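You operate a simulated robot arm through the tools that you are given. There is no shell and no other tool. Be economical: measure what you need, move in short steps, check, and stop when the job is done.

You are at the controls of a simulated two-armed robot. One attempt, no reset.

JOB
Gauge the green roller: REJECT tray if it is under the size on the card, else GOOD tray.
Fine: leave the gauge jaw open.

The check looks at the end state, three seconds after you hand in, the way a careful person would. Anything else that was tipped, shoved, dropped, spilled or broken makes it a failure.

ROBOT AND FRAMES
Two 7-joint arms with two-finger parallel grippers on one trunk, on a base that drives. Base frame: it is fixed to the floor where the robot stands at the start and does not move with it; the origin is under the middle of the robot, x ahead of it, y to its left, z up. Lengths are in mm, angles in rad, forces in N, time in s.
The left shoulder is at the start at [50, 165, 1205], the right one opposite. With the tool pointing down near the work surface each hand reaches from about 220 to 700 mm from the robot's upright axis, wherever it stands, measured 20 degrees to its own side. Places, roughly: bed of the gauge [800, -300, 900]; blue knob [600, -300, 900]; gauge [800, -400, 900]; gauge jaw [800, -400, 900]; good tray [900, -200, 900]; green press button [1100, -400, 900]; reject tray [800, -200, 900]; store button [500, -400, 900]; tension switch [500, -400, 900]; test block [1000, -300, 900]; tester switch [900, -400, 900]; wax dial [600, -400, 900]. Payload 3.91 kg a hand.
The tool frame of a hand sits at the grasp point between the pads (the TCP): z along the fingers, y along the line on which they close. The tips reach 30 mm beyond it. Largest opening 110 mm; finger width 20, thickness 10; the body of the gripper, 48 by 112 mm, starts 55 mm behind the TCP.
Orientation is that of the tool frame in the base frame, as a unit quaternion [x, y, z, w]. With the fingers straight down and closing along the base's y, the tool's x points along the base's -x, its y along +y and its z along -z.

CONTROLS
- The arms move only by the tool send_rows. It takes "left_targets", "right_targets" or both (then of equal length, played together; a hand with none holds still); each is one flat list of numbers, 7 for each row, row after row: the shift along the tool's x, y, z in units of 20 mm (1.0 is 20 mm), then the turn, a rotation vector about the tool's x, y, z in units of 8 degrees (1.0 is 8 degrees), then the finger opening in mm, from 0 to 110. In form: [tx, ty, tz, rx, ry, rz, claw, tx, ty, tz, rx, ry, rz, claw, ...]. A call has 1 to 8 rows; each row shifts and turns the commanded pose from where the row before left it, along the tool's axes as they then stand. A call with a number of a shift or a turn outside -1 to 1 is refused whole. Each row takes 0.2 s and may step no farther than 50 mm and 0.15 rad from the row before; otherwise, or with a gripper value out of range, the whole call is refused. Where a pose cannot be reached the arm comes as near as it can. A force on the tool above 40 N (or 10 N above the force at the start of the call, whichever is more), or a blocked arm, ends the call early, and 0.2 s more pass. Each finger travels about 45 mm/s and halts on what it meets, pressing with about 32 N; the grip force reading is that of the motor and also rises with nothing between the fingers. The clock runs only during rows and for 0.2 s after the last one: add rows that do not move to give the fingers time. The reply holds the time, the measured pose of the TCP, the force on the tool along the base axes, the opening and the grip force, in the units named above and with some noise, with the torque about the TCP (base axes, N m) and any sound that the robot's microphone picked up.
- Cameras (640 x 400 px; columns grow to the right, rows downward): "scene" is now at [116.3, -23.7, 1377.7]; the picture's right is [-0.24, -0.97, 0.00], its down [-0.53, 0.13, -0.84] and it looks along [0.81, -0.20, -0.55] (base axes); focal length 272 px, centre (320, 200). "left" rides on the left gripper at [72, -17, -103] in its tool frame; the picture's right is [0.23, 0.97, 0.00], its down [-0.76, 0.18, -0.62] and it looks along [-0.61, 0.14, 0.78] (tool axes); focal length 222 px, centre (320, 200). "right" rides on the right gripper at [72, 17, -103] in its tool frame; the picture's right is [-0.23, 0.97, 0.00], its down [-0.76, -0.18, -0.62] and it looks along [-0.61, -0.14, 0.78] (tool axes); focal length 222 px, centre (320, 200). There is no depth. A picture from a camera that has moved, and an enlarged one, comes with that camera's place and axes in the base frame and with its lens.
- grab_frame(camera): a new picture of that camera. The clock stands still meanwhile.
- raise_lower(by): slides the trunk up (or, below 0, down) by that many mm; the arms and the scene camera ride with it, the base frame stays. It gives what a move gives, with no picture.
- base_move(legs): drives the robot by 1 to 6 legs, each [ahead, left, turn to the left] in mm, mm and rad, along the robot's own axes; the way and the turn of a leg run together, so that a leg with both is an arc; at most 1500 mm and 3.142 rad a leg. The arms and the cameras ride along, it lands a little off, and it stops where it bumps. It gives what a move gives.
- aim_head(pan, tilt): turns the head with the scene camera to pan (to the left, within 1.396 rad either way) and tilt (down, from -0.506 to 1.204), counted from straight ahead of the robot. It gives what a move gives.
- zoom(camera, box): a new picture of the part [left, top, right, bottom] of that camera's present view, enlarged. The clock stands still meanwhile.
- hand_in(): hands the job in; it is judged then, once.

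Work in short steps. Places have to be worked out from the pictures, the camera data and where the tool is seen: move nearer, look again, correct. Check each grasp and each placing, and mend what went wrong. You have 120 turns and 108 pictures in all, those below and enlarged ones among them. Open the grippers and draw the arms clear of the work before you hand the job in, unless the task says otherwise; then end with one line.

The tools are called after "Call:" as name(argument=value, ...) on one line, values as JSON. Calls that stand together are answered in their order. send_rows: Moves the arms, as the interface text tells. Its arguments: {"type":"object","properties":{"left_targets":{"type":"array"},"right_targets":{"type":"array"}},"required":[]} The other tools are called the same way: raise_lower (by) slides the trunk up or down; base_move (legs) drives the base; aim_head (pan, tilt) turns the head that bears the scene camera; grab_frame (camera) takes a picture; zoom (camera, box) takes an enlarged picture of a part of a camera's view; hand_in () hands the job in.

At the start:

```text
t: 0.0
left_position: [481.0, 68.4, 1139.4]
left_tool_rot: [-0.001, 1.0, 0.0, 0.0]
left_force: [0.5, 0.0, 0.4]
left_torque: [-0.02, -0.01, 0.01]
left_gripper_width: 110.0
left_grip_force: 0.0
right_position: [405.4, -409.7, 1207.7]
right_tool_rot: [0.0, 1.0, 0.001, 0.001]
right_force: [1.0, 0.0, -1.1]
right_torque: [-0.01, -0.01, -0.01]
right_gripper_width: 109.9
right_grip_force: 0.1
trunk travel left (down, up): [-425.0, 78.0]
robot x, y, heading: [1.0, 1.2, -0.001]
head pan, tilt: [-0.239, 0.579]
```

scene: 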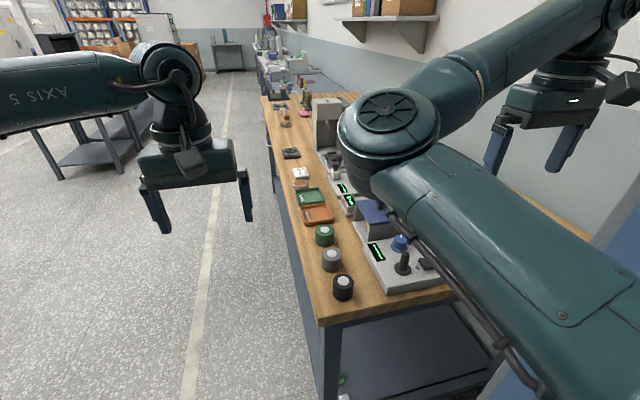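
right: 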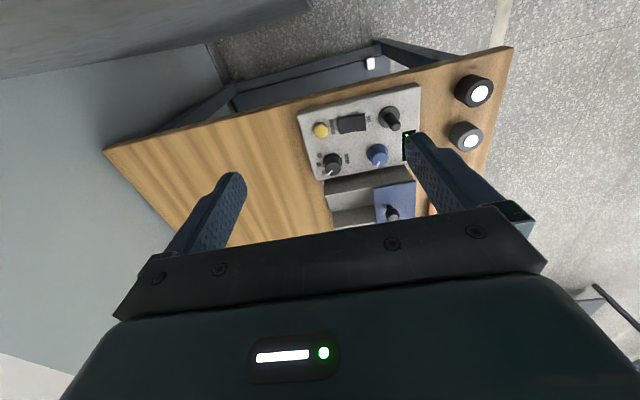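
left: 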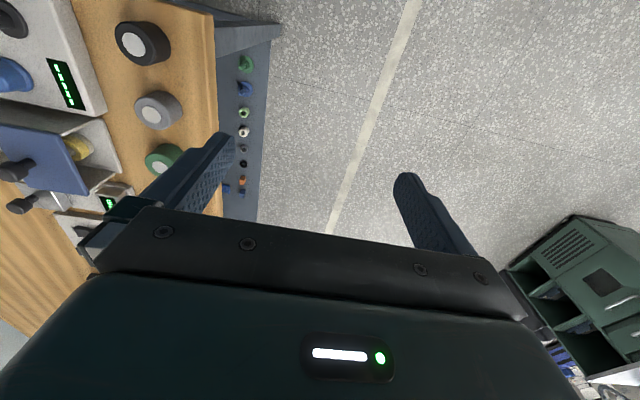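

I see the bench with three rollers (green, grey, black), trays, and gauge. I zoom in on the scene to read details.

Call:
zoom(camera="scene", box=[260, 140, 460, 310])

Call:
zoom(camera="left", box=[0, 0, 240, 260])

Call:
zoom(camera="right", box=[290, 40, 510, 240])

```text
2.35 times, centred on (360, 225) of scene
camera zoom: at [116.3, -23.7, 1377.7], right [-0.24, -0.97, 0.0], down [-0.53, 0.13, -0.84], along [0.81, -0.2, -0.55], focal length 641 px, centre (226, 141)
```

zoom: 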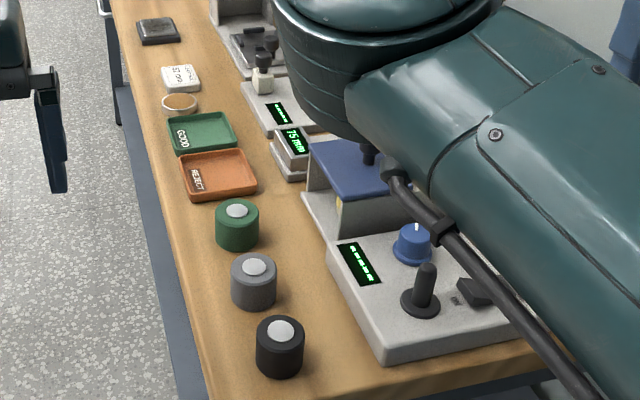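

```text
1.54 times, centred on (120, 130) of left
camera zoom: at [409.8, 50.0, 1241.4], right [-0.23, 0.97, 0.0], down [0.76, 0.18, 0.62], along [0.61, 0.14, -0.78], focal length 342 px, centre (628, 308)
```

zoom: 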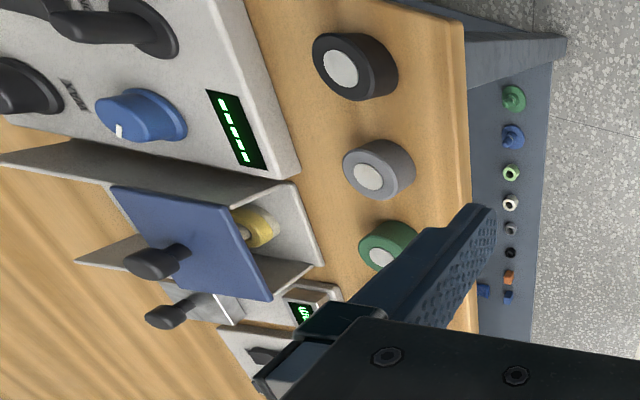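

```text
2.00 times, centred on (400, 140) of right
camera zoom: at [333.4, -393.0, 1310.1], right [0.23, 0.97, 0.0], down [0.76, -0.18, 0.62], along [0.61, -0.14, -0.78], focal length 444 px, centre (160, 320)
```

zoom: 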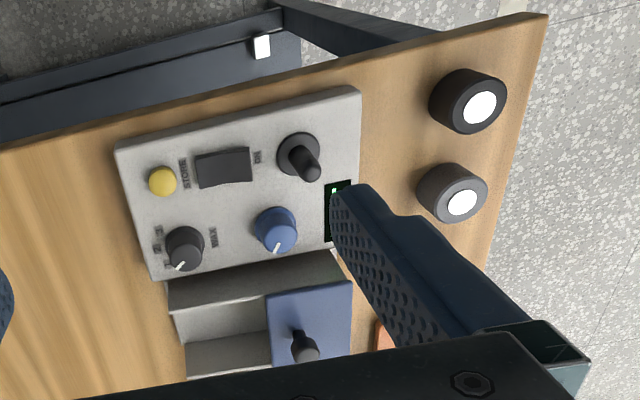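

I read the white card and gauge display more closely.

Call:
zoom(camera="scene", box=[280, 140, 360, 190])

Call:
zoom(camera="scene", box=[325, 170, 405, 220])

```text
8.00 times, centred on (320, 165) of scene
camera zoom: at [116.3, -23.7, 1377.7], right [-0.24, -0.97, 0.0], down [-0.53, 0.13, -0.84], along [0.81, -0.2, -0.55], focal length 2180 px, centre (320, 480)
```

zoom: 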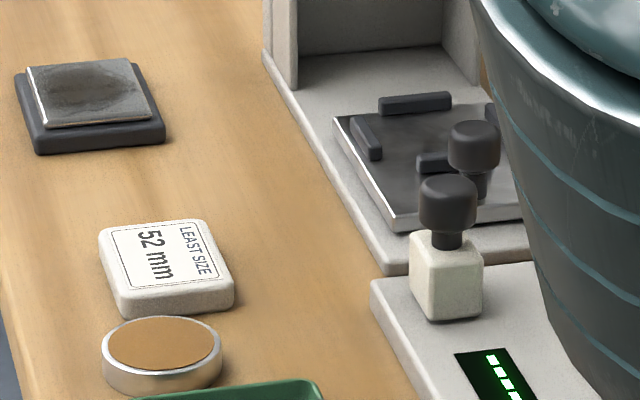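

```text
8.00 times, centred on (365, 195) of scene
camera zoom: at [116.3, -23.7, 1377.7], right [-0.24, -0.97, 0.0], down [-0.53, 0.13, -0.84], along [0.81, -0.2, -0.55], focal length 2180 px, centre (-40, 240)
```

zoom: 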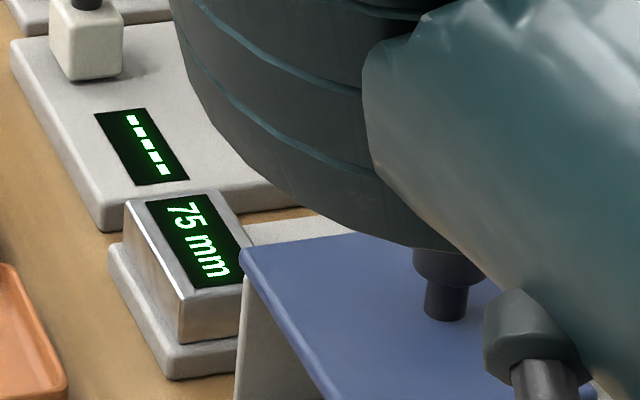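

Card: LEAST SIZE 52 mm; the gauge shows 75 mm (jaw open). The roller is near (650, -167); bench edge near y≈-100. I'll drive to face the bench: left, ahead, then turn right.

Call:
base_move(legs=[[0, 350, 0], [720, 0, 0], [0, 0, -1.571]])

Call:
aim_head(pan=0.0, tilt=0.75)

Call:
grab_frame(camera="scene")

```text
t: 11.0
left_position: [778.6, -134.2, 1138.3]
left_tool_rot: [0.712, 0.702, 0.001, -0.001]
left_force: [0.0, -0.9, 0.2]
left_torque: [0.01, 0.01, -0.04]
left_gripper_width: 110.1
left_grip_force: 0.1
right_position: [302.9, -50.5, 1206.2]
right_tool_rot: [0.713, 0.702, 0.0, 0.0]
right_force: [-0.3, -0.1, -0.4]
right_torque: [0.04, 0.03, 0.04]
right_gripper_width: 110.0
right_grip_force: 0.1
trunk travel left (down, up): [-425.0, 78.0]
robot x, y, heading: [718.8, 349.9, -1.582]
head pan, tilt: [-0.239, 0.579]
```

```text
t: 11.8
left_position: [777.2, -133.5, 1139.4]
left_tool_rot: [0.713, 0.702, 0.001, 0.0]
left_force: [-0.2, -0.3, -0.7]
left_torque: [0.0, 0.01, 0.01]
left_gripper_width: 109.7
left_grip_force: 0.1
right_position: [302.7, -49.6, 1207.3]
right_tool_rot: [0.712, 0.702, 0.0, 0.0]
right_force: [0.8, -1.3, 0.2]
right_torque: [-0.01, 0.0, -0.03]
right_gripper_width: 110.0
right_grip_force: 0.0
trunk travel left (down, up): [-425.0, 78.0]
robot x, y, heading: [721.8, 354.0, -1.584]
head pan, tilt: [0.0, 0.75]
```

```text
99 pictures are left
camera scene: at [717.5, 234.4, 1363.0], right [-1.0, 0.02, 0.0], down [0.01, 0.68, -0.73], along [-0.01, -0.73, -0.68], focal length 272 px, centre (320, 200)
```

scene: 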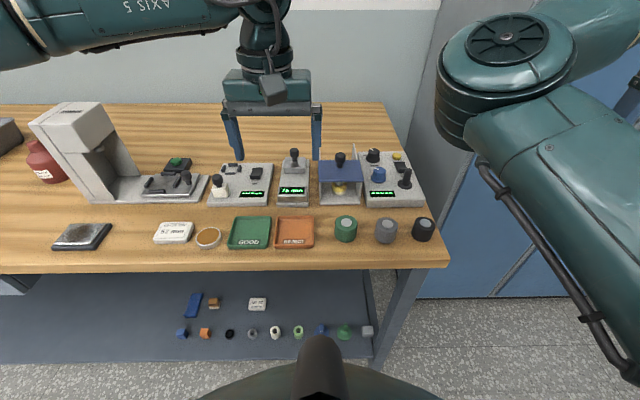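

Clear view now. I zoom in on the gauge and roller.

Call:
zoom(camera="scene", box=[200, 130, 360, 260])

Call:
grab_frame(camera="left")

```text
3.08 times, centred on (280, 195) of scene
camera zoom: at [717.5, 234.4, 1363.0], right [-1.0, 0.02, 0.0], down [0.01, 0.68, -0.73], along [-0.01, -0.73, -0.68], focal length 838 px, centre (443, 215)
```

zoom: 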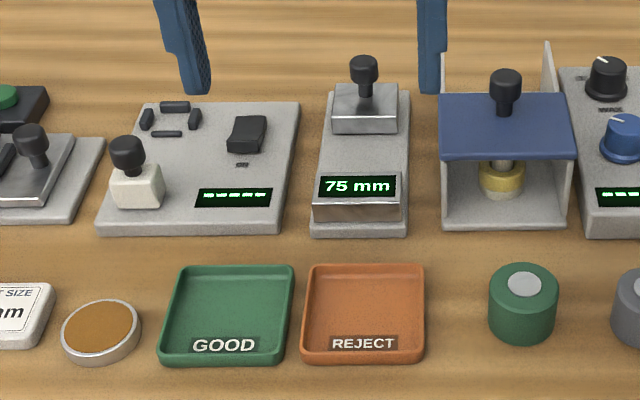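

```text
97 pictures are left
camera left: at [763.4, -61.5, 1241.4], right [0.98, 0.21, 0.0], down [0.17, -0.76, 0.62], along [0.13, -0.61, -0.78], focal length 222 px, centre (320, 200)
```

left: 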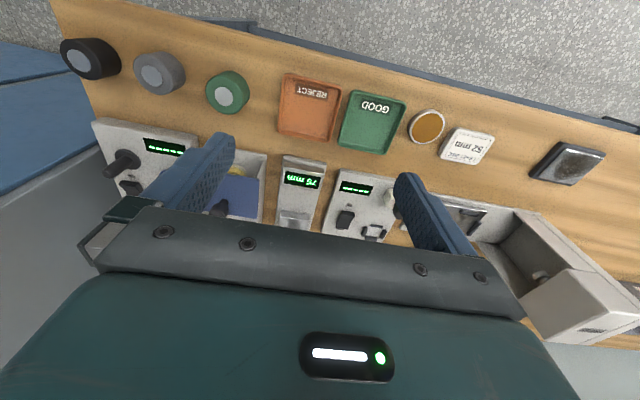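

Gauge: fixed anvil with the display in front, sliding jaw with knob at the back. I'll drive closer and a bit right so the left arm serves both roller and gauge.

Call:
base_move(legs=[[130, -60, 0]])

Call:
grab_frame(camera="scene")

Call:
grab_frame(camera="left")

```text
t: 13.1
left_position: [716.9, -265.7, 1139.3]
left_tool_rot: [0.711, 0.703, 0.0, 0.0]
left_force: [0.2, 0.2, 0.4]
left_torque: [0.02, -0.02, -0.01]
left_gripper_width: 110.1
left_grip_force: 0.0
right_position: [241.7, -183.5, 1207.4]
right_tool_rot: [0.712, 0.702, 0.0, 0.0]
right_force: [0.2, -0.1, 0.2]
right_torque: [0.01, 0.0, 0.04]
right_gripper_width: 110.0
right_grip_force: 0.0
trunk travel left (down, up): [-425.0, 78.0]
robot x, y, heading: [658.1, 216.7, -1.585]
head pan, tilt: [0.0, 0.75]
```

```text
96 pictures are left
camera scene: at [655.9, 102.4, 1362.9], right [-1.0, 0.01, 0.0], down [0.01, 0.68, -0.73], along [-0.01, -0.73, -0.68], focal length 272 px, centre (320, 200)
```

scene: 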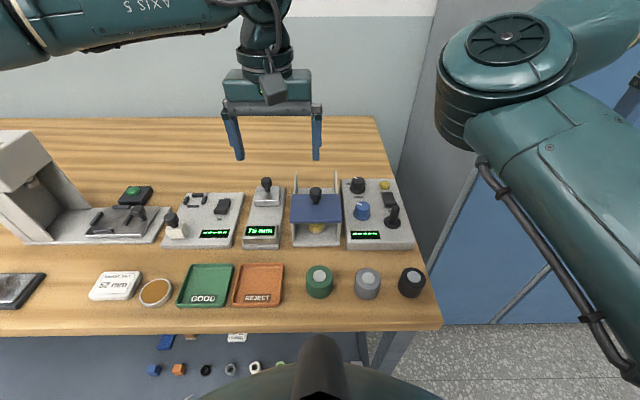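

```text
95 pictures are left
camera left: at [702.0, -193.3, 1241.1], right [0.98, 0.21, 0.0], down [0.17, -0.76, 0.62], along [0.13, -0.61, -0.78], focal length 222 px, centre (320, 200)
```

left: 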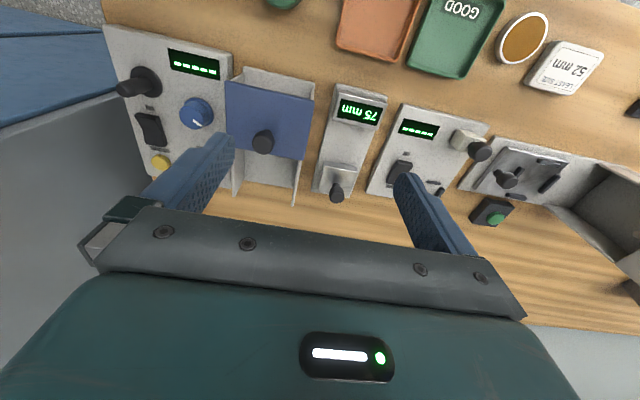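

Triangulated: jaw knob ≈ (775,-395,956), anvil display ≈ (773,-276,922), roller ≈ (655,-169), bench ≈ 878. I move the left hand above the roller.

Call:
send_rows(left_targets=[0.8, -0.5, 0.8, 0, 0, 0, 110, 0.8, -0.5, 0.8, 0, 0, 0, 110, 0.8, -0.5, 0.8, 0, 0, 0, 110, 0.8, -0.5, 0.8, 0, 0, 0, 110, 0.8, -0.5, 0.8, 0, 0, 0, 110, 0.85, -0.6, 0.8, 0, 0, 0, 110])

Call:
grab_frame(camera="left")

Call:
grab_frame(camera="scene")

```text
t: 14.5
left_position: [658.1, -167.9, 1042.3]
left_tool_rot: [0.711, 0.703, 0.0, 0.0]
left_force: [0.0, -0.1, 1.1]
left_torque: [0.0, 0.0, 0.0]
left_gripper_width: 109.9
left_grip_force: 0.0
right_position: [241.3, -181.4, 1207.2]
right_tool_rot: [0.712, 0.702, -0.001, 0.0]
right_force: [-0.2, -0.4, -0.5]
right_torque: [0.01, 0.01, -0.03]
right_gripper_width: 110.1
right_grip_force: 0.0
trunk travel left (down, up): [-425.0, 78.0]
robot x, y, heading: [656.5, 220.1, -1.584]
head pan, tilt: [0.0, 0.75]
```

```text
94 pictures are left
camera left: at [641.4, -95.9, 1145.0], right [0.98, 0.22, 0.0], down [0.17, -0.76, 0.62], along [0.13, -0.61, -0.78], focal length 222 px, centre (320, 200)
```

left: 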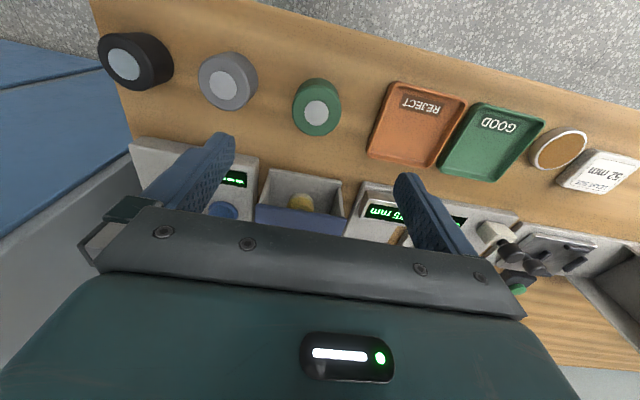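

```text
93 pictures are left
camera scene: at [656.1, 103.2, 1363.0], right [-1.0, 0.01, 0.0], down [0.01, 0.68, -0.73], along [-0.01, -0.73, -0.68], focal length 272 px, centre (320, 200)
```

scene: 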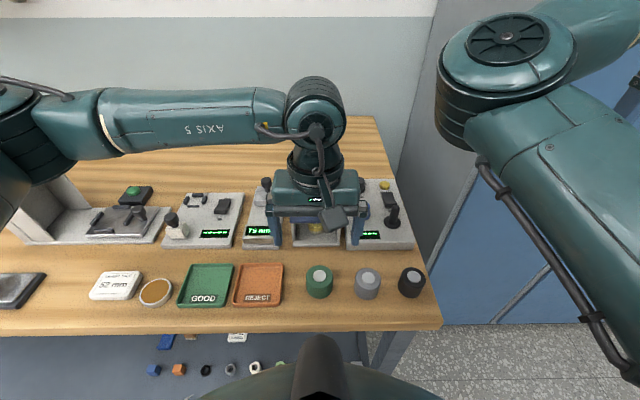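

Zooming for accurate pixel coordinates of the roller.

Call:
zoom(camera="scene", box=[280, 240, 360, 310])

Call:
zoom(camera="left", box=[270, 60, 370, 160])

```text
5.71 times, centred on (320, 275) of scene
camera zoom: at [656.1, 103.2, 1363.0], right [-1.0, 0.01, 0.0], down [0.01, 0.68, -0.73], along [-0.01, -0.73, -0.68], focal length 1557 px, centre (320, -229)
```

zoom: 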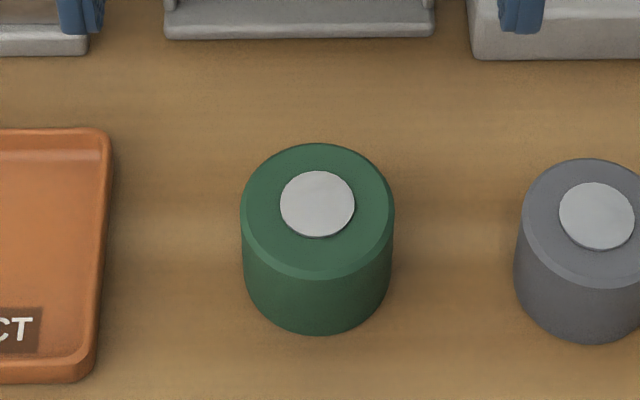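

```text
4.00 times, centred on (320, 110) of left
camera zoom: at [641.4, -95.9, 1145.0], right [0.98, 0.22, 0.0], down [0.17, -0.76, 0.62], along [0.13, -0.61, -0.78], focal length 888 px, centre (320, 560)
```

zoom: 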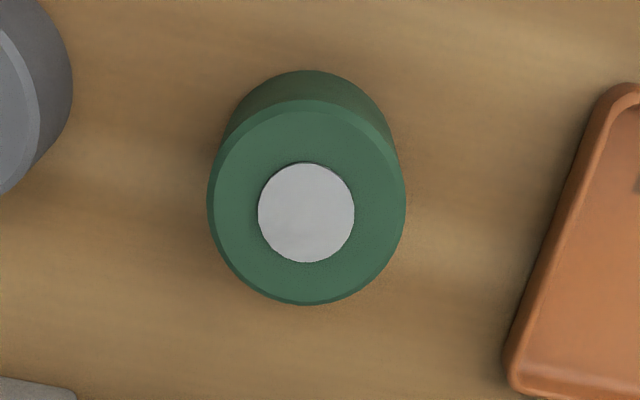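

Roller centre ≈ (652.5,-163), top ≈ 928. I narrow the fingers to 80 mm (grey roller nearby), align and descend partway.

Call:
send_rows(left_targets=[0.12, -0.14, 0.6, 0, 0, 0, 80, 0.12, -0.14, 0.7, 0, 0, 0, 80, 0, 0, 0.7, 0, 0, 0, 80, 0, 0, 0.7, 0, 0, 0, 80, 0, 0, 0.7, 0, 0, 0, 80, 0, 0, 0.7, 0, 0, 0, 80])

Call:
grab_frame(camera="left")

Call:
zoom(camera="scene", box=[240, 180, 400, 310])

```text
t: 15.9
left_position: [652.6, -163.4, 961.5]
left_tool_rot: [0.713, 0.702, -0.001, 0.0]
left_force: [0.2, -0.4, -0.5]
left_torque: [0.02, 0.0, -0.05]
left_gripper_width: 80.3
left_grip_force: 0.0
right_position: [241.7, -182.0, 1207.2]
right_tool_rot: [0.712, 0.702, 0.001, 0.0]
right_force: [-0.2, -0.2, -0.2]
right_torque: [0.01, 0.0, 0.02]
right_gripper_width: 110.0
right_grip_force: 0.1
trunk travel left (down, up): [-425.0, 78.0]
robot x, y, heading: [655.3, 215.6, -1.583]
head pan, tilt: [0.0, 0.75]
```

```text
90 pictures are left
camera left: at [636.9, -91.4, 1063.3], right [0.98, 0.21, 0.0], down [0.17, -0.76, 0.62], along [0.13, -0.61, -0.78], focal length 222 px, centre (320, 200)
```

left: 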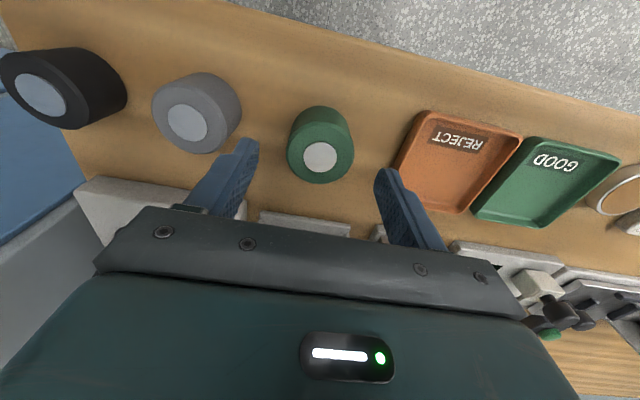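

```text
3.08 times, centred on (320, 245) of scene
camera zoom: at [656.3, 103.1, 1363.0], right [-1.0, 0.01, 0.0], down [0.01, 0.68, -0.73], along [-0.01, -0.73, -0.68], focal length 838 px, centre (320, 62)
```

zoom: 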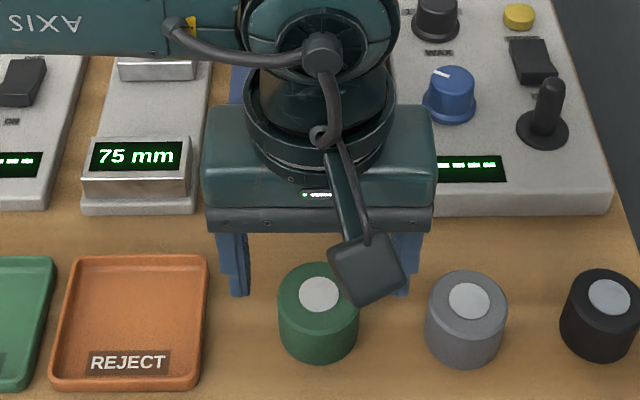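

Aligned within a few mm; I shift 3 mm in +y and descend to about z=922.

Call:
send_rows(left_targets=[0.15, 0, 0.5, 0, 0, 0, 80, 0, 0, 0.5, 0, 0, 0, 80, 0, 0, 0.5, 0, 0, 0, 80, 0, 0, 0.45, 0, 0, 0, 80])

Call:
grab_frame(camera="left")

Call:
zoom(camera="scene", box=[240, 180, 400, 310])

```text
t: 16.9
left_position: [653.8, -159.4, 923.1]
left_tool_rot: [0.711, 0.703, 0.0, 0.0]
left_force: [0.7, 0.1, 0.9]
left_torque: [0.04, 0.03, 0.03]
left_gripper_width: 79.9
left_grip_force: 0.0
right_position: [242.9, -181.8, 1207.5]
right_tool_rot: [0.712, 0.702, 0.0, 0.0]
right_force: [-0.5, -0.5, -0.2]
right_torque: [-0.02, -0.03, -0.03]
right_gripper_width: 110.1
right_grip_force: 0.0
trunk travel left (down, up): [-425.0, 78.0]
robot x, y, heading: [654.2, 220.0, -1.585]
head pan, tilt: [0.0, 0.75]
```

```text
88 pictures are left
camera left: at [637.4, -86.7, 1024.9], right [0.98, 0.21, 0.0], down [0.17, -0.76, 0.62], along [0.13, -0.61, -0.78], focal length 222 px, centre (320, 200)
```

left: 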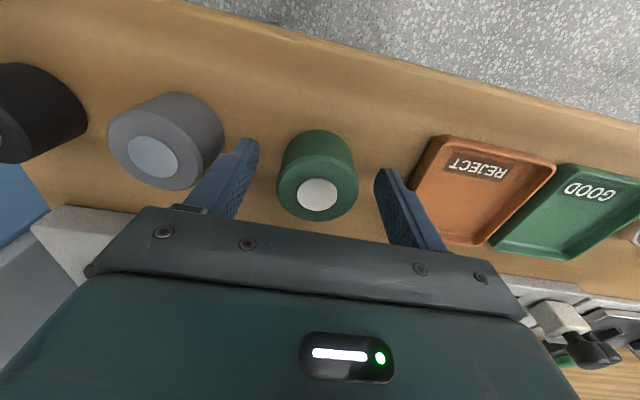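

```text
3.08 times, centred on (320, 245) of scene
camera zoom: at [656.3, 103.2, 1363.0], right [-1.0, 0.01, 0.0], down [0.01, 0.68, -0.73], along [-0.01, -0.73, -0.68], focal length 838 px, centre (320, 62)
```

zoom: 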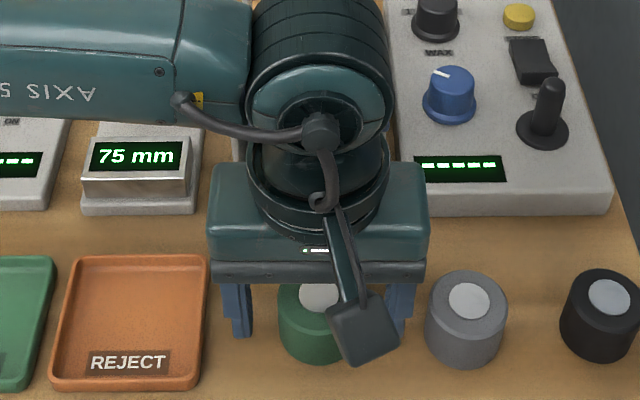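

Pin sits at the TCP with a small offset. I close on the roller.

Call:
send_rows(left_targets=[-0.08, -0.06, 0.1, 0, 0, 0, 60, 0, 0, 0, 0, 0, 0, 40, 0, 0, 0, 0, 0, 0, 40, 0, 0, 0, 0, 0, 0, 40])

```text
t: 17.9
left_position: [652.4, -159.1, 919.6]
left_tool_rot: [0.712, 0.703, 0.0, 0.0]
left_force: [0.3, -0.2, 0.2]
left_torque: [0.01, -0.04, -0.02]
left_gripper_width: 49.3
left_grip_force: 32.2
right_position: [242.3, -182.0, 1206.7]
right_tool_rot: [0.712, 0.702, 0.0, 0.0]
right_force: [-0.8, 0.4, 0.2]
right_torque: [0.0, 0.05, -0.03]
right_gripper_width: 110.2
right_grip_force: 0.1
trunk travel left (down, up): [-425.0, 78.0]
robot x, y, heading: [656.3, 222.0, -1.58]
head pan, tilt: [0.0, 0.75]
```

Gripped at 49.3 mm width. Lift 110 mm.

Call:
send_rows(left_targets=[0, 0, -0.8, 0, 0, 0, 35, 0, 0, -0.95, 0, 0, 0, 35, 0, 0, -0.95, 0, 0, 0, 35, 0, 0, -0.95, 0, 0, 0, 35, 0, 0, -0.95, 0, 0, 0, 35, 0, 0, -0.95, 0, 0, 0, 35])

Call:
send_rows(left_targets=[-0.5, 0.8, 0, 0, 0, 0, 35, -0.5, 0.8, 0, 0, 0, 0, 35, -0.5, 0.8, 0, 0, 0, 0, 35, -0.5, 0.8, 0, 0, 0, 0, 35, -0.5, 0.9, 0, 0, 0, 0, 35, -0.5, 0.9, 0, 0, 0, 0, 35, -0.5, 0.9, 0, 0, 0, 0, 35])

Call:
grab_frame(camera="left")

Call:
zoom(camera="scene", box=[200, 150, 360, 280])

```text
t: 19.3
left_position: [651.9, -160.1, 1031.9]
left_tool_rot: [0.711, 0.703, 0.0, 0.0]
left_force: [-0.3, 0.2, -1.3]
left_torque: [-0.02, -0.04, 0.0]
left_gripper_width: 49.1
left_grip_force: 31.5
right_position: [242.3, -182.7, 1207.0]
right_tool_rot: [0.712, 0.702, 0.0, 0.001]
right_force: [0.0, 0.2, 0.2]
right_torque: [-0.05, 0.0, 0.0]
right_gripper_width: 110.1
right_grip_force: 0.0
trunk travel left (down, up): [-425.0, 78.0]
robot x, y, heading: [658.5, 217.0, -1.588]
head pan, tilt: [0.0, 0.75]
```

```text
t: 20.9
left_position: [768.7, -233.5, 1031.4]
left_tool_rot: [0.712, 0.702, 0.0, 0.0]
left_force: [-0.3, 0.4, -1.3]
left_torque: [0.02, -0.02, 0.02]
left_gripper_width: 49.0
left_grip_force: 32.3
right_position: [242.0, -182.5, 1206.7]
right_tool_rot: [0.712, 0.702, 0.0, -0.001]
right_force: [-0.5, 0.6, 0.7]
right_torque: [0.01, 0.01, 0.03]
right_gripper_width: 110.0
right_grip_force: 0.1
trunk travel left (down, up): [-425.0, 78.0]
robot x, y, heading: [655.8, 216.1, -1.582]
head pan, tilt: [0.0, 0.75]
```

```text
86 pictures are left
camera left: at [753.1, -160.4, 1133.5], right [0.98, 0.21, 0.0], down [0.17, -0.76, 0.62], along [0.13, -0.61, -0.78], focal length 222 px, centre (320, 200)
```

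left: 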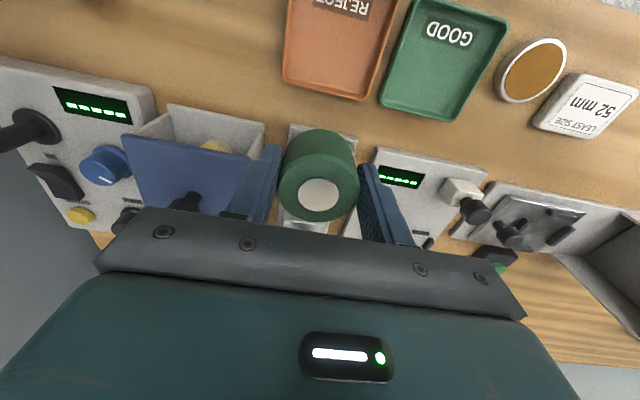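

```text
3.08 times, centred on (280, 215) of scene
camera zoom: at [656.6, 103.1, 1363.0], right [-1.0, 0.01, 0.0], down [0.01, 0.68, -0.73], along [-0.01, -0.73, -0.68], focal length 838 px, centre (443, 154)
```

zoom: 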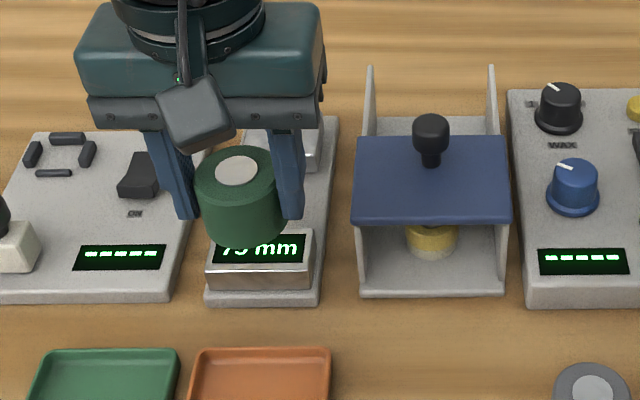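

Gauge centre x≈775; gap between anvil back (≈-290) and jaw (≈-367). I move the roller over y≈-328 at the same height.

Call:
send_rows(left_targets=[-0.8, 0.06, 0, 0, 0, 0, 35, -0.8, 0.06, 0, 0, 0, 0, 35, -0.8, 0.06, 0, 0, 0, 0, 35, -0.8, 0.06, 0, 0, 0, 0, 35, -0.8, 0.07, 0, 0, 0, 0, 35, -0.75, 0.07, 0, 0, 0, 0, 35])

Call:
grab_frame(camera="left")

Call:
zoom(camera="scene", box=[210, 150, 330, 250])

```text
t: 22.3
left_position: [774.5, -327.7, 1032.5]
left_tool_rot: [0.712, 0.702, 0.0, 0.0]
left_force: [-0.9, 0.0, -1.8]
left_torque: [0.01, 0.03, 0.02]
left_gripper_width: 49.2
left_grip_force: 32.2
right_position: [242.3, -182.8, 1207.2]
right_tool_rot: [0.712, 0.702, 0.0, -0.001]
right_force: [0.6, -0.3, -0.3]
right_torque: [-0.01, 0.0, 0.05]
right_gripper_width: 109.9
right_grip_force: 0.1
trunk travel left (down, up): [-425.0, 78.0]
robot x, y, heading: [654.4, 218.1, -1.58]
head pan, tilt: [0.0, 0.75]
```

```text
84 pictures are left
camera left: at [758.3, -256.1, 1134.2], right [0.98, 0.21, 0.0], down [0.17, -0.76, 0.62], along [0.13, -0.61, -0.78], focal length 222 px, centre (320, 200)
```

left: 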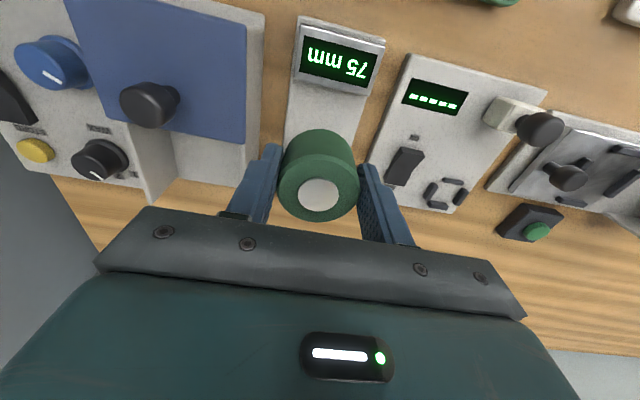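

```text
4.00 times, centred on (270, 200) of scene
camera zoom: at [656.2, 103.0, 1363.0], right [-1.0, 0.01, 0.0], down [0.01, 0.68, -0.73], along [-0.01, -0.73, -0.68], focal length 1090 px, centre (520, 200)
```

zoom: 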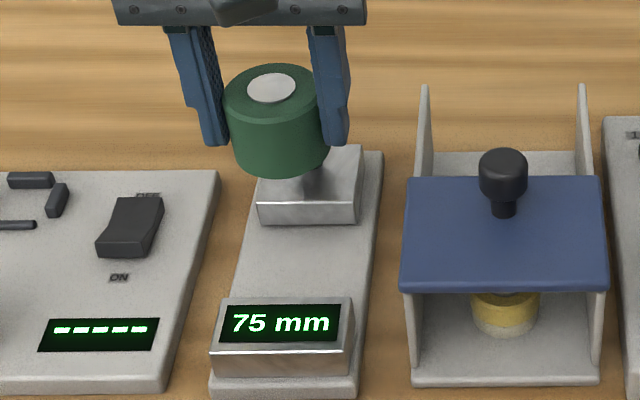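

Triangulated: anvil face y≈-299.6, jaw face ≈-374 (75 gap), bed z≈899, x≈776. I centre on y=-337 and descend to z≈945.

Call:
send_rows(left_targets=[-0.23, 0.05, 0.2, 0, 0, 0, 35, -0.23, 0.05, 0.7, 0, 0, 0, 35, 0, 0, 0.7, 0, 0, 0, 35, 0, 0, 0.7, 0, 0, 0, 35, 0, 0, 0.7, 0, 0, 0, 35, 0, 0, 0.7, 0, 0, 0, 35, 0, 0, 0.6, 0, 0, 0, 35])

Call:
grab_frame(camera="left")

Call:
zoom(camera="scene", box=[210, 150, 330, 250])

```text
t: 23.9
left_position: [776.8, -336.5, 945.2]
left_tool_rot: [0.711, 0.703, 0.0, -0.001]
left_force: [-0.6, 0.7, -0.8]
left_torque: [-0.03, -0.02, 0.01]
left_gripper_width: 49.2
left_grip_force: 31.8
right_position: [241.9, -180.6, 1206.3]
right_tool_rot: [0.712, 0.702, 0.0, 0.0]
right_force: [-0.5, 0.3, -0.3]
right_torque: [0.03, -0.02, 0.0]
right_gripper_width: 109.8
right_grip_force: 0.1
trunk travel left (down, up): [-425.0, 78.0]
robot x, y, heading: [657.9, 219.3, -1.588]
head pan, tilt: [0.0, 0.75]
```

```text
82 pictures are left
camera left: at [761.2, -264.5, 1047.7], right [0.98, 0.21, 0.0], down [0.17, -0.76, 0.62], along [0.13, -0.61, -0.78], focal length 222 px, centre (320, 200)
```

left: 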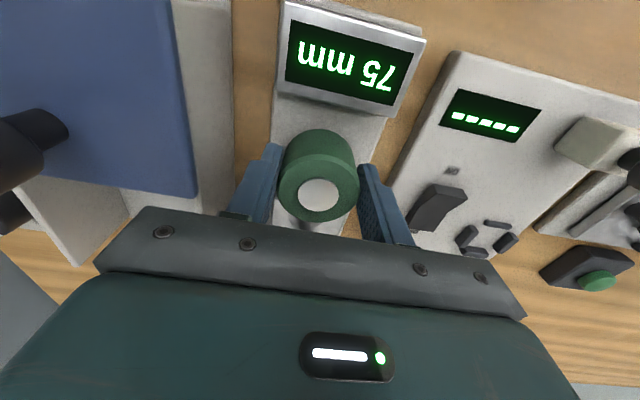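

```text
4.00 times, centred on (270, 200) of scene
camera zoom: at [656.3, 103.1, 1363.0], right [-1.0, 0.01, 0.0], down [0.01, 0.68, -0.73], along [-0.01, -0.73, -0.68], focal length 1090 px, centre (520, 200)
```

zoom: 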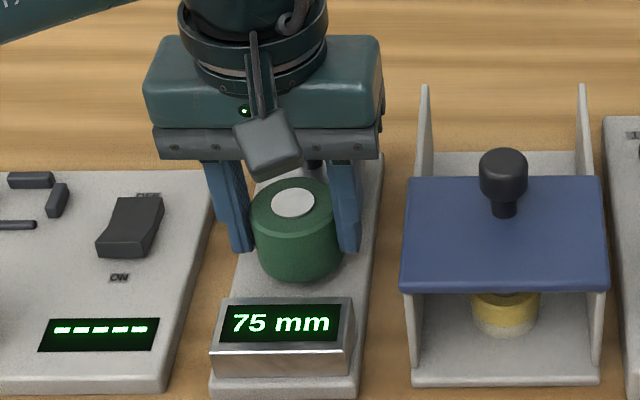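

Well placed over the bed. I lower slowly to find contact.

Call:
send_rows(left_targets=[0, -0.1, 0.2, 0, 0, 0, 35, 0, 0, 0.15, 0, 0, 0, 35, 0, 0, 0.1, 0, 0, 0, 35, 0, 0, 0.1, 0, 0, 0, 35, 0, 0, 0.1, 0, 0, 0, 35])

```text
t: 25.1
left_position: [773.4, -336.6, 935.0]
left_tool_rot: [0.712, 0.702, -0.002, 0.0]
left_force: [2.2, 3.2, 11.4]
left_torque: [0.25, -0.15, -0.01]
left_gripper_width: 49.4
left_grip_force: 32.0
right_position: [241.7, -181.2, 1208.4]
right_tool_rot: [0.712, 0.702, -0.001, 0.0]
right_force: [-0.2, 0.0, -0.4]
right_torque: [-0.03, -0.04, -0.03]
right_gripper_width: 109.8
right_grip_force: 0.0
trunk travel left (down, up): [-425.0, 78.0]
robot x, y, heading: [654.2, 220.7, -1.581]
head pan, tilt: [0.0, 0.75]
```

Contact with the bed (11 N). Ease up a bit, release to 75 mm, then rise.

Call:
send_rows(left_targets=[0, 0, -0.03, 0, 0, 0, 50, 0, 0, 0, 0, 0, 0, 60, 0, 0, 0, 0, 0, 0, 75, 0, 0, 0, 0, 0, 0, 75, 0, 0, -0.5, 0, 0, 0, 75, 0, 0, -0.9, 0, 0, 0, 75, 0, 0, -0.9, 0, 0, 0, 75, 0, 0, -0.9, 0, 0, 0, 75])

Call:
send_rows(left_targets=[0, 0, -0.9, 0, 0, 0, 75, 0, 0, -0.9, 0, 0, 0, 75, -0.7, 0, 0, 0, 0, 0, 70, -0.7, 0, 0, 0, 0, 0, 60, -0.7, 0, 0, 0, 0, 0, 50, -0.7, 0.0, 0, 0, 0, 0, 50])

Call:
grab_frame(camera="left")

Call:
zoom(camera="scene", box=[210, 150, 330, 250])

```text
t: 26.9
left_position: [774.5, -337.6, 998.1]
left_tool_rot: [0.711, 0.703, 0.0, -0.001]
left_force: [0.3, -0.5, -0.5]
left_torque: [0.0, -0.04, -0.02]
left_gripper_width: 74.8
left_grip_force: 0.1
right_position: [241.9, -183.1, 1207.6]
right_tool_rot: [0.712, 0.703, 0.0, 0.0]
right_force: [0.7, -0.7, 0.1]
right_torque: [-0.05, 0.01, 0.01]
right_gripper_width: 110.0
right_grip_force: 0.0
trunk travel left (down, up): [-425.0, 78.0]
robot x, y, heading: [658.0, 220.0, -1.582]
head pan, tilt: [0.0, 0.75]
```

```text
t: 28.3
left_position: [773.4, -392.7, 1032.0]
left_tool_rot: [0.712, 0.702, 0.0, 0.0]
left_force: [-0.1, -0.2, -0.8]
left_torque: [0.01, 0.01, 0.04]
left_gripper_width: 50.3
left_grip_force: 0.1
right_position: [241.3, -181.8, 1207.6]
right_tool_rot: [0.711, 0.703, 0.0, 0.0]
right_force: [0.5, -0.3, 0.4]
right_torque: [-0.01, 0.0, 0.01]
right_gripper_width: 110.1
right_grip_force: 0.1
trunk travel left (down, up): [-425.0, 78.0]
robot x, y, heading: [657.5, 216.6, -1.59]
head pan, tilt: [0.0, 0.75]
```

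```text
80 pictures are left
camera left: at [757.5, -320.5, 1134.7], right [0.98, 0.21, 0.0], down [0.17, -0.76, 0.62], along [0.13, -0.61, -0.78], focal length 222 px, centre (320, 200)
```

left: 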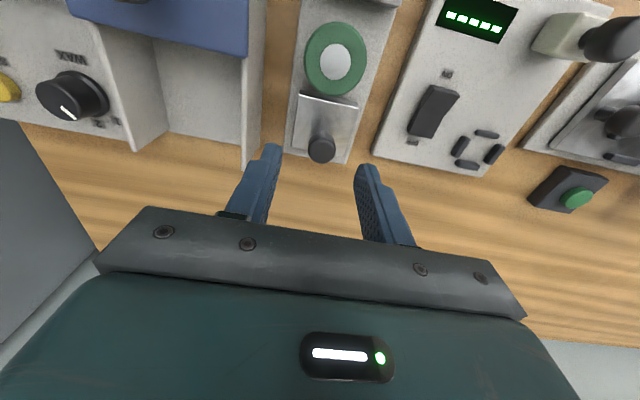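

```text
4.00 times, centred on (270, 200) of scene
camera zoom: at [656.1, 103.1, 1363.0], right [-1.0, 0.01, 0.0], down [0.01, 0.68, -0.73], along [-0.01, -0.73, -0.68], focal length 1090 px, centre (520, 200)
```

zoom: 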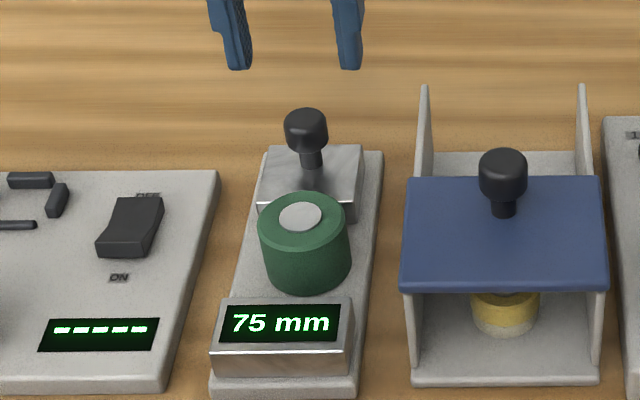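

Roller stands in the bed. Knob centre ≈ (776.7,-407,953). I lower the open fingers around it.

Call:
send_rows(left_targets=[-0.7, 0.18, 0.2, 0, 0, 0, 55, 0, 0, 0.7, 0, 0, 0, 55, 0, 0, 0.7, 0, 0, 0, 55, 0, 0, 0.6, 0, 0, 0, 55])

Call:
grab_frame(camera="left")

Call:
zoom(camera="scene", box=[210, 130, 330, 230])

```text
t: 29.3
left_position: [777.5, -407.3, 988.7]
left_tool_rot: [0.712, 0.703, 0.0, -0.001]
left_force: [-0.6, -1.1, -0.7]
left_torque: [-0.01, -0.01, -0.01]
left_gripper_width: 55.1
left_grip_force: 0.2
right_position: [242.5, -182.2, 1207.5]
right_tool_rot: [0.712, 0.702, -0.001, 0.0]
right_force: [-0.3, -0.3, 0.3]
right_torque: [-0.02, 0.02, 0.02]
right_gripper_width: 110.0
right_grip_force: 0.2
trunk travel left (down, up): [-425.0, 78.0]
robot x, y, heading: [657.1, 217.3, -1.585]
head pan, tilt: [0.0, 0.75]
```

```text
78 pictures are left
camera left: at [761.8, -334.8, 1090.6], right [0.98, 0.21, 0.0], down [0.17, -0.76, 0.62], along [0.13, -0.61, -0.78], focal length 222 px, centre (320, 200)
```

left: 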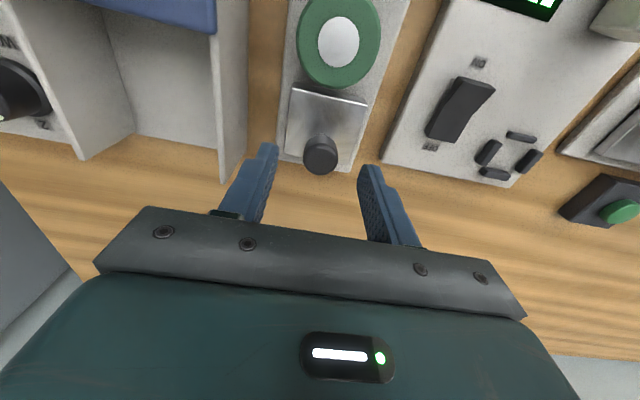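

```text
4.00 times, centred on (270, 180) of scene
camera zoom: at [656.3, 103.1, 1363.0], right [-1.0, 0.01, 0.0], down [0.01, 0.68, -0.73], along [-0.01, -0.73, -0.68], focal length 1090 px, centre (520, 280)
```

zoom: 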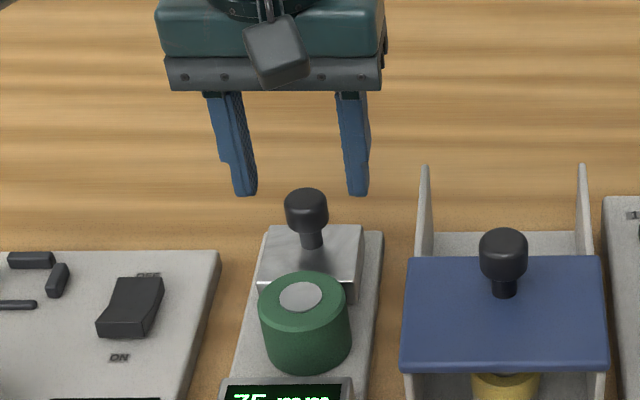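

Knob aligned within ~3 mm. Descend to z≈957 and grip.

Call:
send_rows(left_targets=[0.12, 0, 0.5, 0, 0, 0, 55, 0, 0, 0.5, 0, 0, 0, 55, 0, 0, 0.6, 0, 0, 0, 55, 0, 0, 0, 0, 0, 0, 35, 0, 0, 0, 0, 0, 0, 15, 0, 0, 0, 0, 0, 0, 15, 0, 0, 0, 0, 0, 0, 15])

Call:
grab_frame(camera="left")

Call:
zoom(camera="scene", box=[210, 150, 330, 250])

```text
t: 30.9
left_position: [778.2, -405.3, 957.0]
left_tool_rot: [0.711, 0.704, 0.001, 0.0]
left_force: [6.4, 0.6, 0.7]
left_torque: [-0.08, -0.16, 0.02]
left_gripper_width: 25.5
left_grip_force: 45.1
right_position: [242.5, -182.4, 1207.3]
right_tool_rot: [0.712, 0.702, 0.001, 0.0]
right_force: [0.3, -0.2, 0.2]
right_torque: [-0.01, -0.01, 0.03]
right_gripper_width: 110.0
right_grip_force: 0.0
trunk travel left (down, up): [-425.0, 78.0]
robot x, y, heading: [656.9, 216.5, -1.583]
head pan, tilt: [0.0, 0.75]
```

```text
76 pictures are left
camera left: at [762.6, -332.2, 1059.6], right [0.98, 0.22, 0.0], down [0.17, -0.76, 0.62], along [0.14, -0.61, -0.78], focal length 222 px, centre (320, 200)
```

left: 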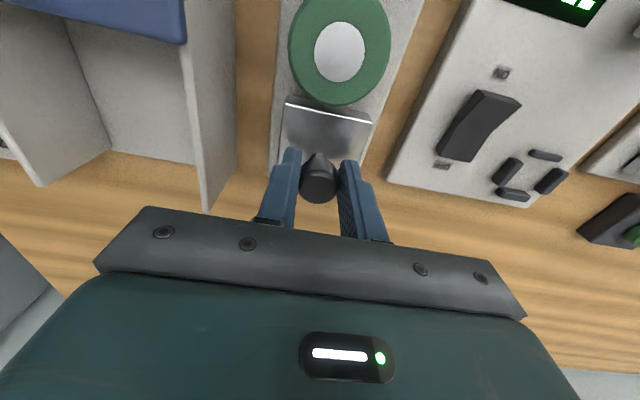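

```text
4.00 times, centred on (270, 200) of scene
camera zoom: at [657.1, 103.3, 1363.0], right [-1.0, 0.01, 0.0], down [0.01, 0.68, -0.73], along [-0.01, -0.73, -0.68], focal length 1090 px, centre (520, 200)
```

zoom: 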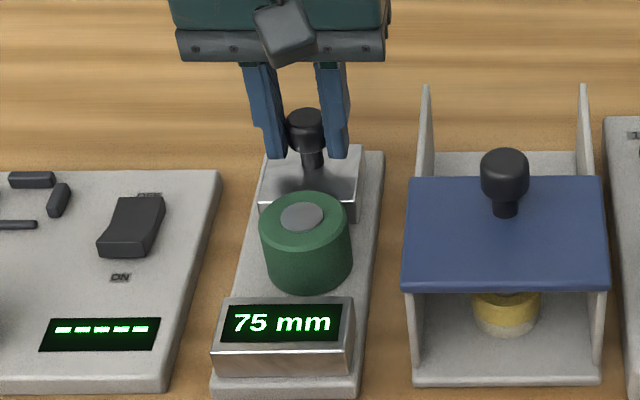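

Knob gripped. I slide the jaw toward the roller (+y) 20 mm gently.

Call:
send_rows(left_targets=[0.2, -0.05, 0, 0, 0, 0, 15, 0.2, 0, 0, 0, 0, 0, 15, 0.2, 0, 0, 0, 0, 0, 15, 0.2, 0, 0, 0, 0, 0, 15, 0.2, 0, 0, 0, 0, 0, 15])

Call:
zoom(camera="scene", box=[210, 150, 330, 250])

```text
t: 32.1
left_position: [778.7, -384.6, 958.2]
left_tool_rot: [0.711, 0.703, -0.001, 0.001]
left_force: [19.0, -1.6, 6.7]
left_torque: [0.07, -0.23, 0.15]
left_gripper_width: 25.3
left_grip_force: 45.2
right_position: [244.1, -183.4, 1208.1]
right_tool_rot: [0.712, 0.702, -0.001, 0.001]
right_force: [0.0, 0.2, 1.8]
right_torque: [-0.02, -0.01, -0.02]
right_gripper_width: 110.3
right_grip_force: 0.1
trunk travel left (down, up): [-425.0, 78.0]
robot x, y, heading: [658.9, 217.9, -1.582]
head pan, tilt: [0.0, 0.75]
```

```text
4.00 times, centred on (270, 200) of scene
camera zoom: at [658.4, 103.6, 1363.1], right [-1.0, 0.01, 0.0], down [0.01, 0.68, -0.73], along [-0.01, -0.73, -0.68], focal length 1090 px, centre (520, 200)
```

zoom: 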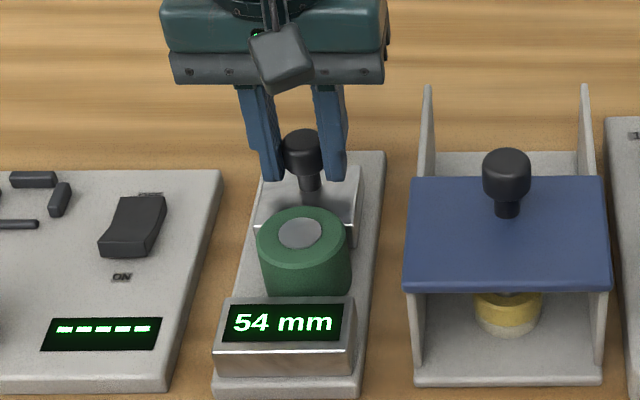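

Reads 54 mm. Lateral force grew to 19 N, so I relieve in +x, then continue in 1 mm steps until firm contact.

Call:
send_rows(left_targets=[0, 0.08, 0, 0, 0, 0, 15, 0.06, 0, 0, 0, 0, 0, 15, 0.06, 0, 0, 0, 0, 0, 15, 0.06, 0, 0, 0, 0, 0, 15, 0.05, 0, 0, 0, 0, 0, 15])

Call:
zoom(camera="scene", box=[210, 150, 330, 250])

```text
t: 33.3
left_position: [777.9, -378.8, 957.6]
left_tool_rot: [0.712, 0.702, -0.001, 0.0]
left_force: [13.7, -2.6, 3.9]
left_torque: [-0.79, -0.14, 0.08]
left_gripper_width: 25.3
left_grip_force: 44.8
right_position: [242.6, -182.4, 1208.2]
right_tool_rot: [0.712, 0.702, -0.002, 0.001]
right_force: [-0.1, -0.2, -0.3]
right_torque: [0.0, 0.02, 0.02]
right_gripper_width: 110.0
right_grip_force: 0.1
trunk travel left (down, up): [-425.0, 78.0]
robot x, y, heading: [656.4, 218.1, -1.582]
head pan, tilt: [0.0, 0.75]
```

```text
4.00 times, centred on (270, 200) of scene
camera zoom: at [657.8, 103.5, 1363.0], right [-1.0, 0.01, 0.0], down [0.01, 0.68, -0.73], along [-0.01, -0.73, -0.68], focal length 1090 px, centre (520, 200)
```

zoom: 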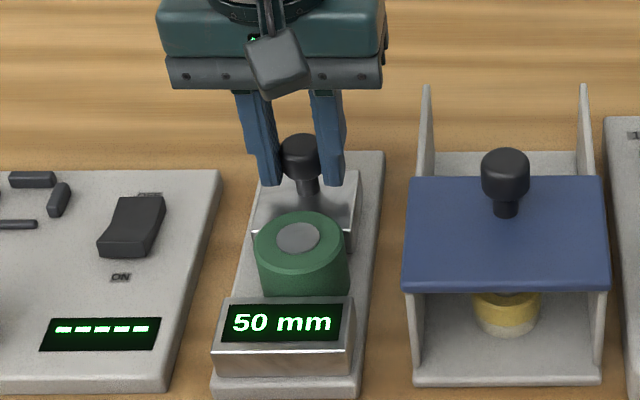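

50 mm with the roller in the gap, already under 52. One more small push to confirm true contact.

Call:
send_rows(left_targets=[0.05, 0.05, 0, 0, 0, 0, 15, 0.05, 0, 0, 0, 0, 0, 15])

Call:
zoom(camera="scene", box=[210, 150, 330, 250])

```text
t: 33.9
left_position: [778.1, -379.0, 957.7]
left_tool_rot: [0.711, 0.703, -0.002, -0.001]
left_force: [9.9, -12.2, 8.1]
left_torque: [0.91, -0.28, -0.1]
left_gripper_width: 25.5
left_grip_force: 44.7
right_position: [242.7, -183.0, 1206.8]
right_tool_rot: [0.712, 0.702, -0.001, -0.001]
right_force: [0.0, 0.4, 1.2]
right_torque: [-0.03, -0.01, 0.02]
right_gripper_width: 110.0
right_grip_force: 0.1
trunk travel left (down, up): [-425.0, 78.0]
robot x, y, heading: [661.0, 218.1, -1.585]
head pan, tilt: [0.0, 0.75]
```

```text
4.00 times, centred on (270, 200) of scene
camera zoom: at [657.3, 102.3, 1363.0], right [-1.0, 0.01, 0.0], down [0.01, 0.68, -0.73], along [-0.01, -0.73, -0.68], focal length 1090 px, centre (520, 200)
```

zoom: 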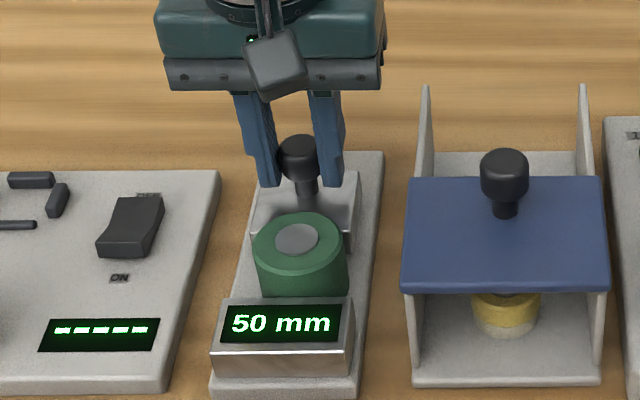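

Contact force confirms 50 mm < 52 mm: REJECT. I pull the jaw back open.

Call:
send_rows(left_targets=[-0.1, 0.03, 0, 0, 0, 0, 15, -0.2, 0, 0, 0, 0, 0, 15, -0.25, 0, 0, 0, 0, 0, 15, -0.25, 0, 0, 0, 0, 0, 15, -0.25, 0, 0, 0, 0, 0, 15, -0.2, 0, 0, 0, 0, 0, 15, -0.15, 0, 0, 0, 0, 0, 15])

Call:
zoom(camera="scene", box=[210, 150, 330, 250])

```text
t: 35.5
left_position: [777.9, -404.8, 957.2]
left_tool_rot: [0.712, 0.702, 0.0, 0.0]
left_force: [3.6, 5.0, 4.0]
left_torque: [-0.31, -0.05, -0.07]
left_gripper_width: 25.3
left_grip_force: 45.1
right_position: [241.9, -181.5, 1207.1]
right_tool_rot: [0.712, 0.702, -0.001, 0.001]
right_force: [0.1, -0.2, 0.3]
right_torque: [-0.03, 0.01, -0.02]
right_gripper_width: 110.0
right_grip_force: 0.0
trunk travel left (down, up): [-425.0, 78.0]
robot x, y, heading: [655.8, 218.1, -1.588]
head pan, tilt: [0.0, 0.75]
```

```text
4.00 times, centred on (270, 200) of scene
camera zoom: at [656.6, 104.4, 1363.2], right [-1.0, 0.01, 0.0], down [0.01, 0.68, -0.73], along [-0.01, -0.73, -0.68], focal length 1090 px, centre (520, 200)
```

zoom: 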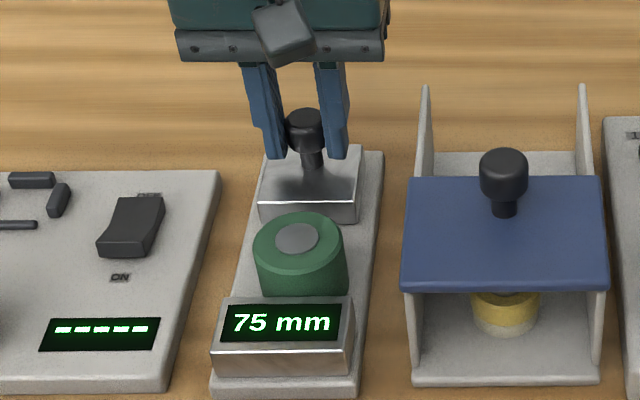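

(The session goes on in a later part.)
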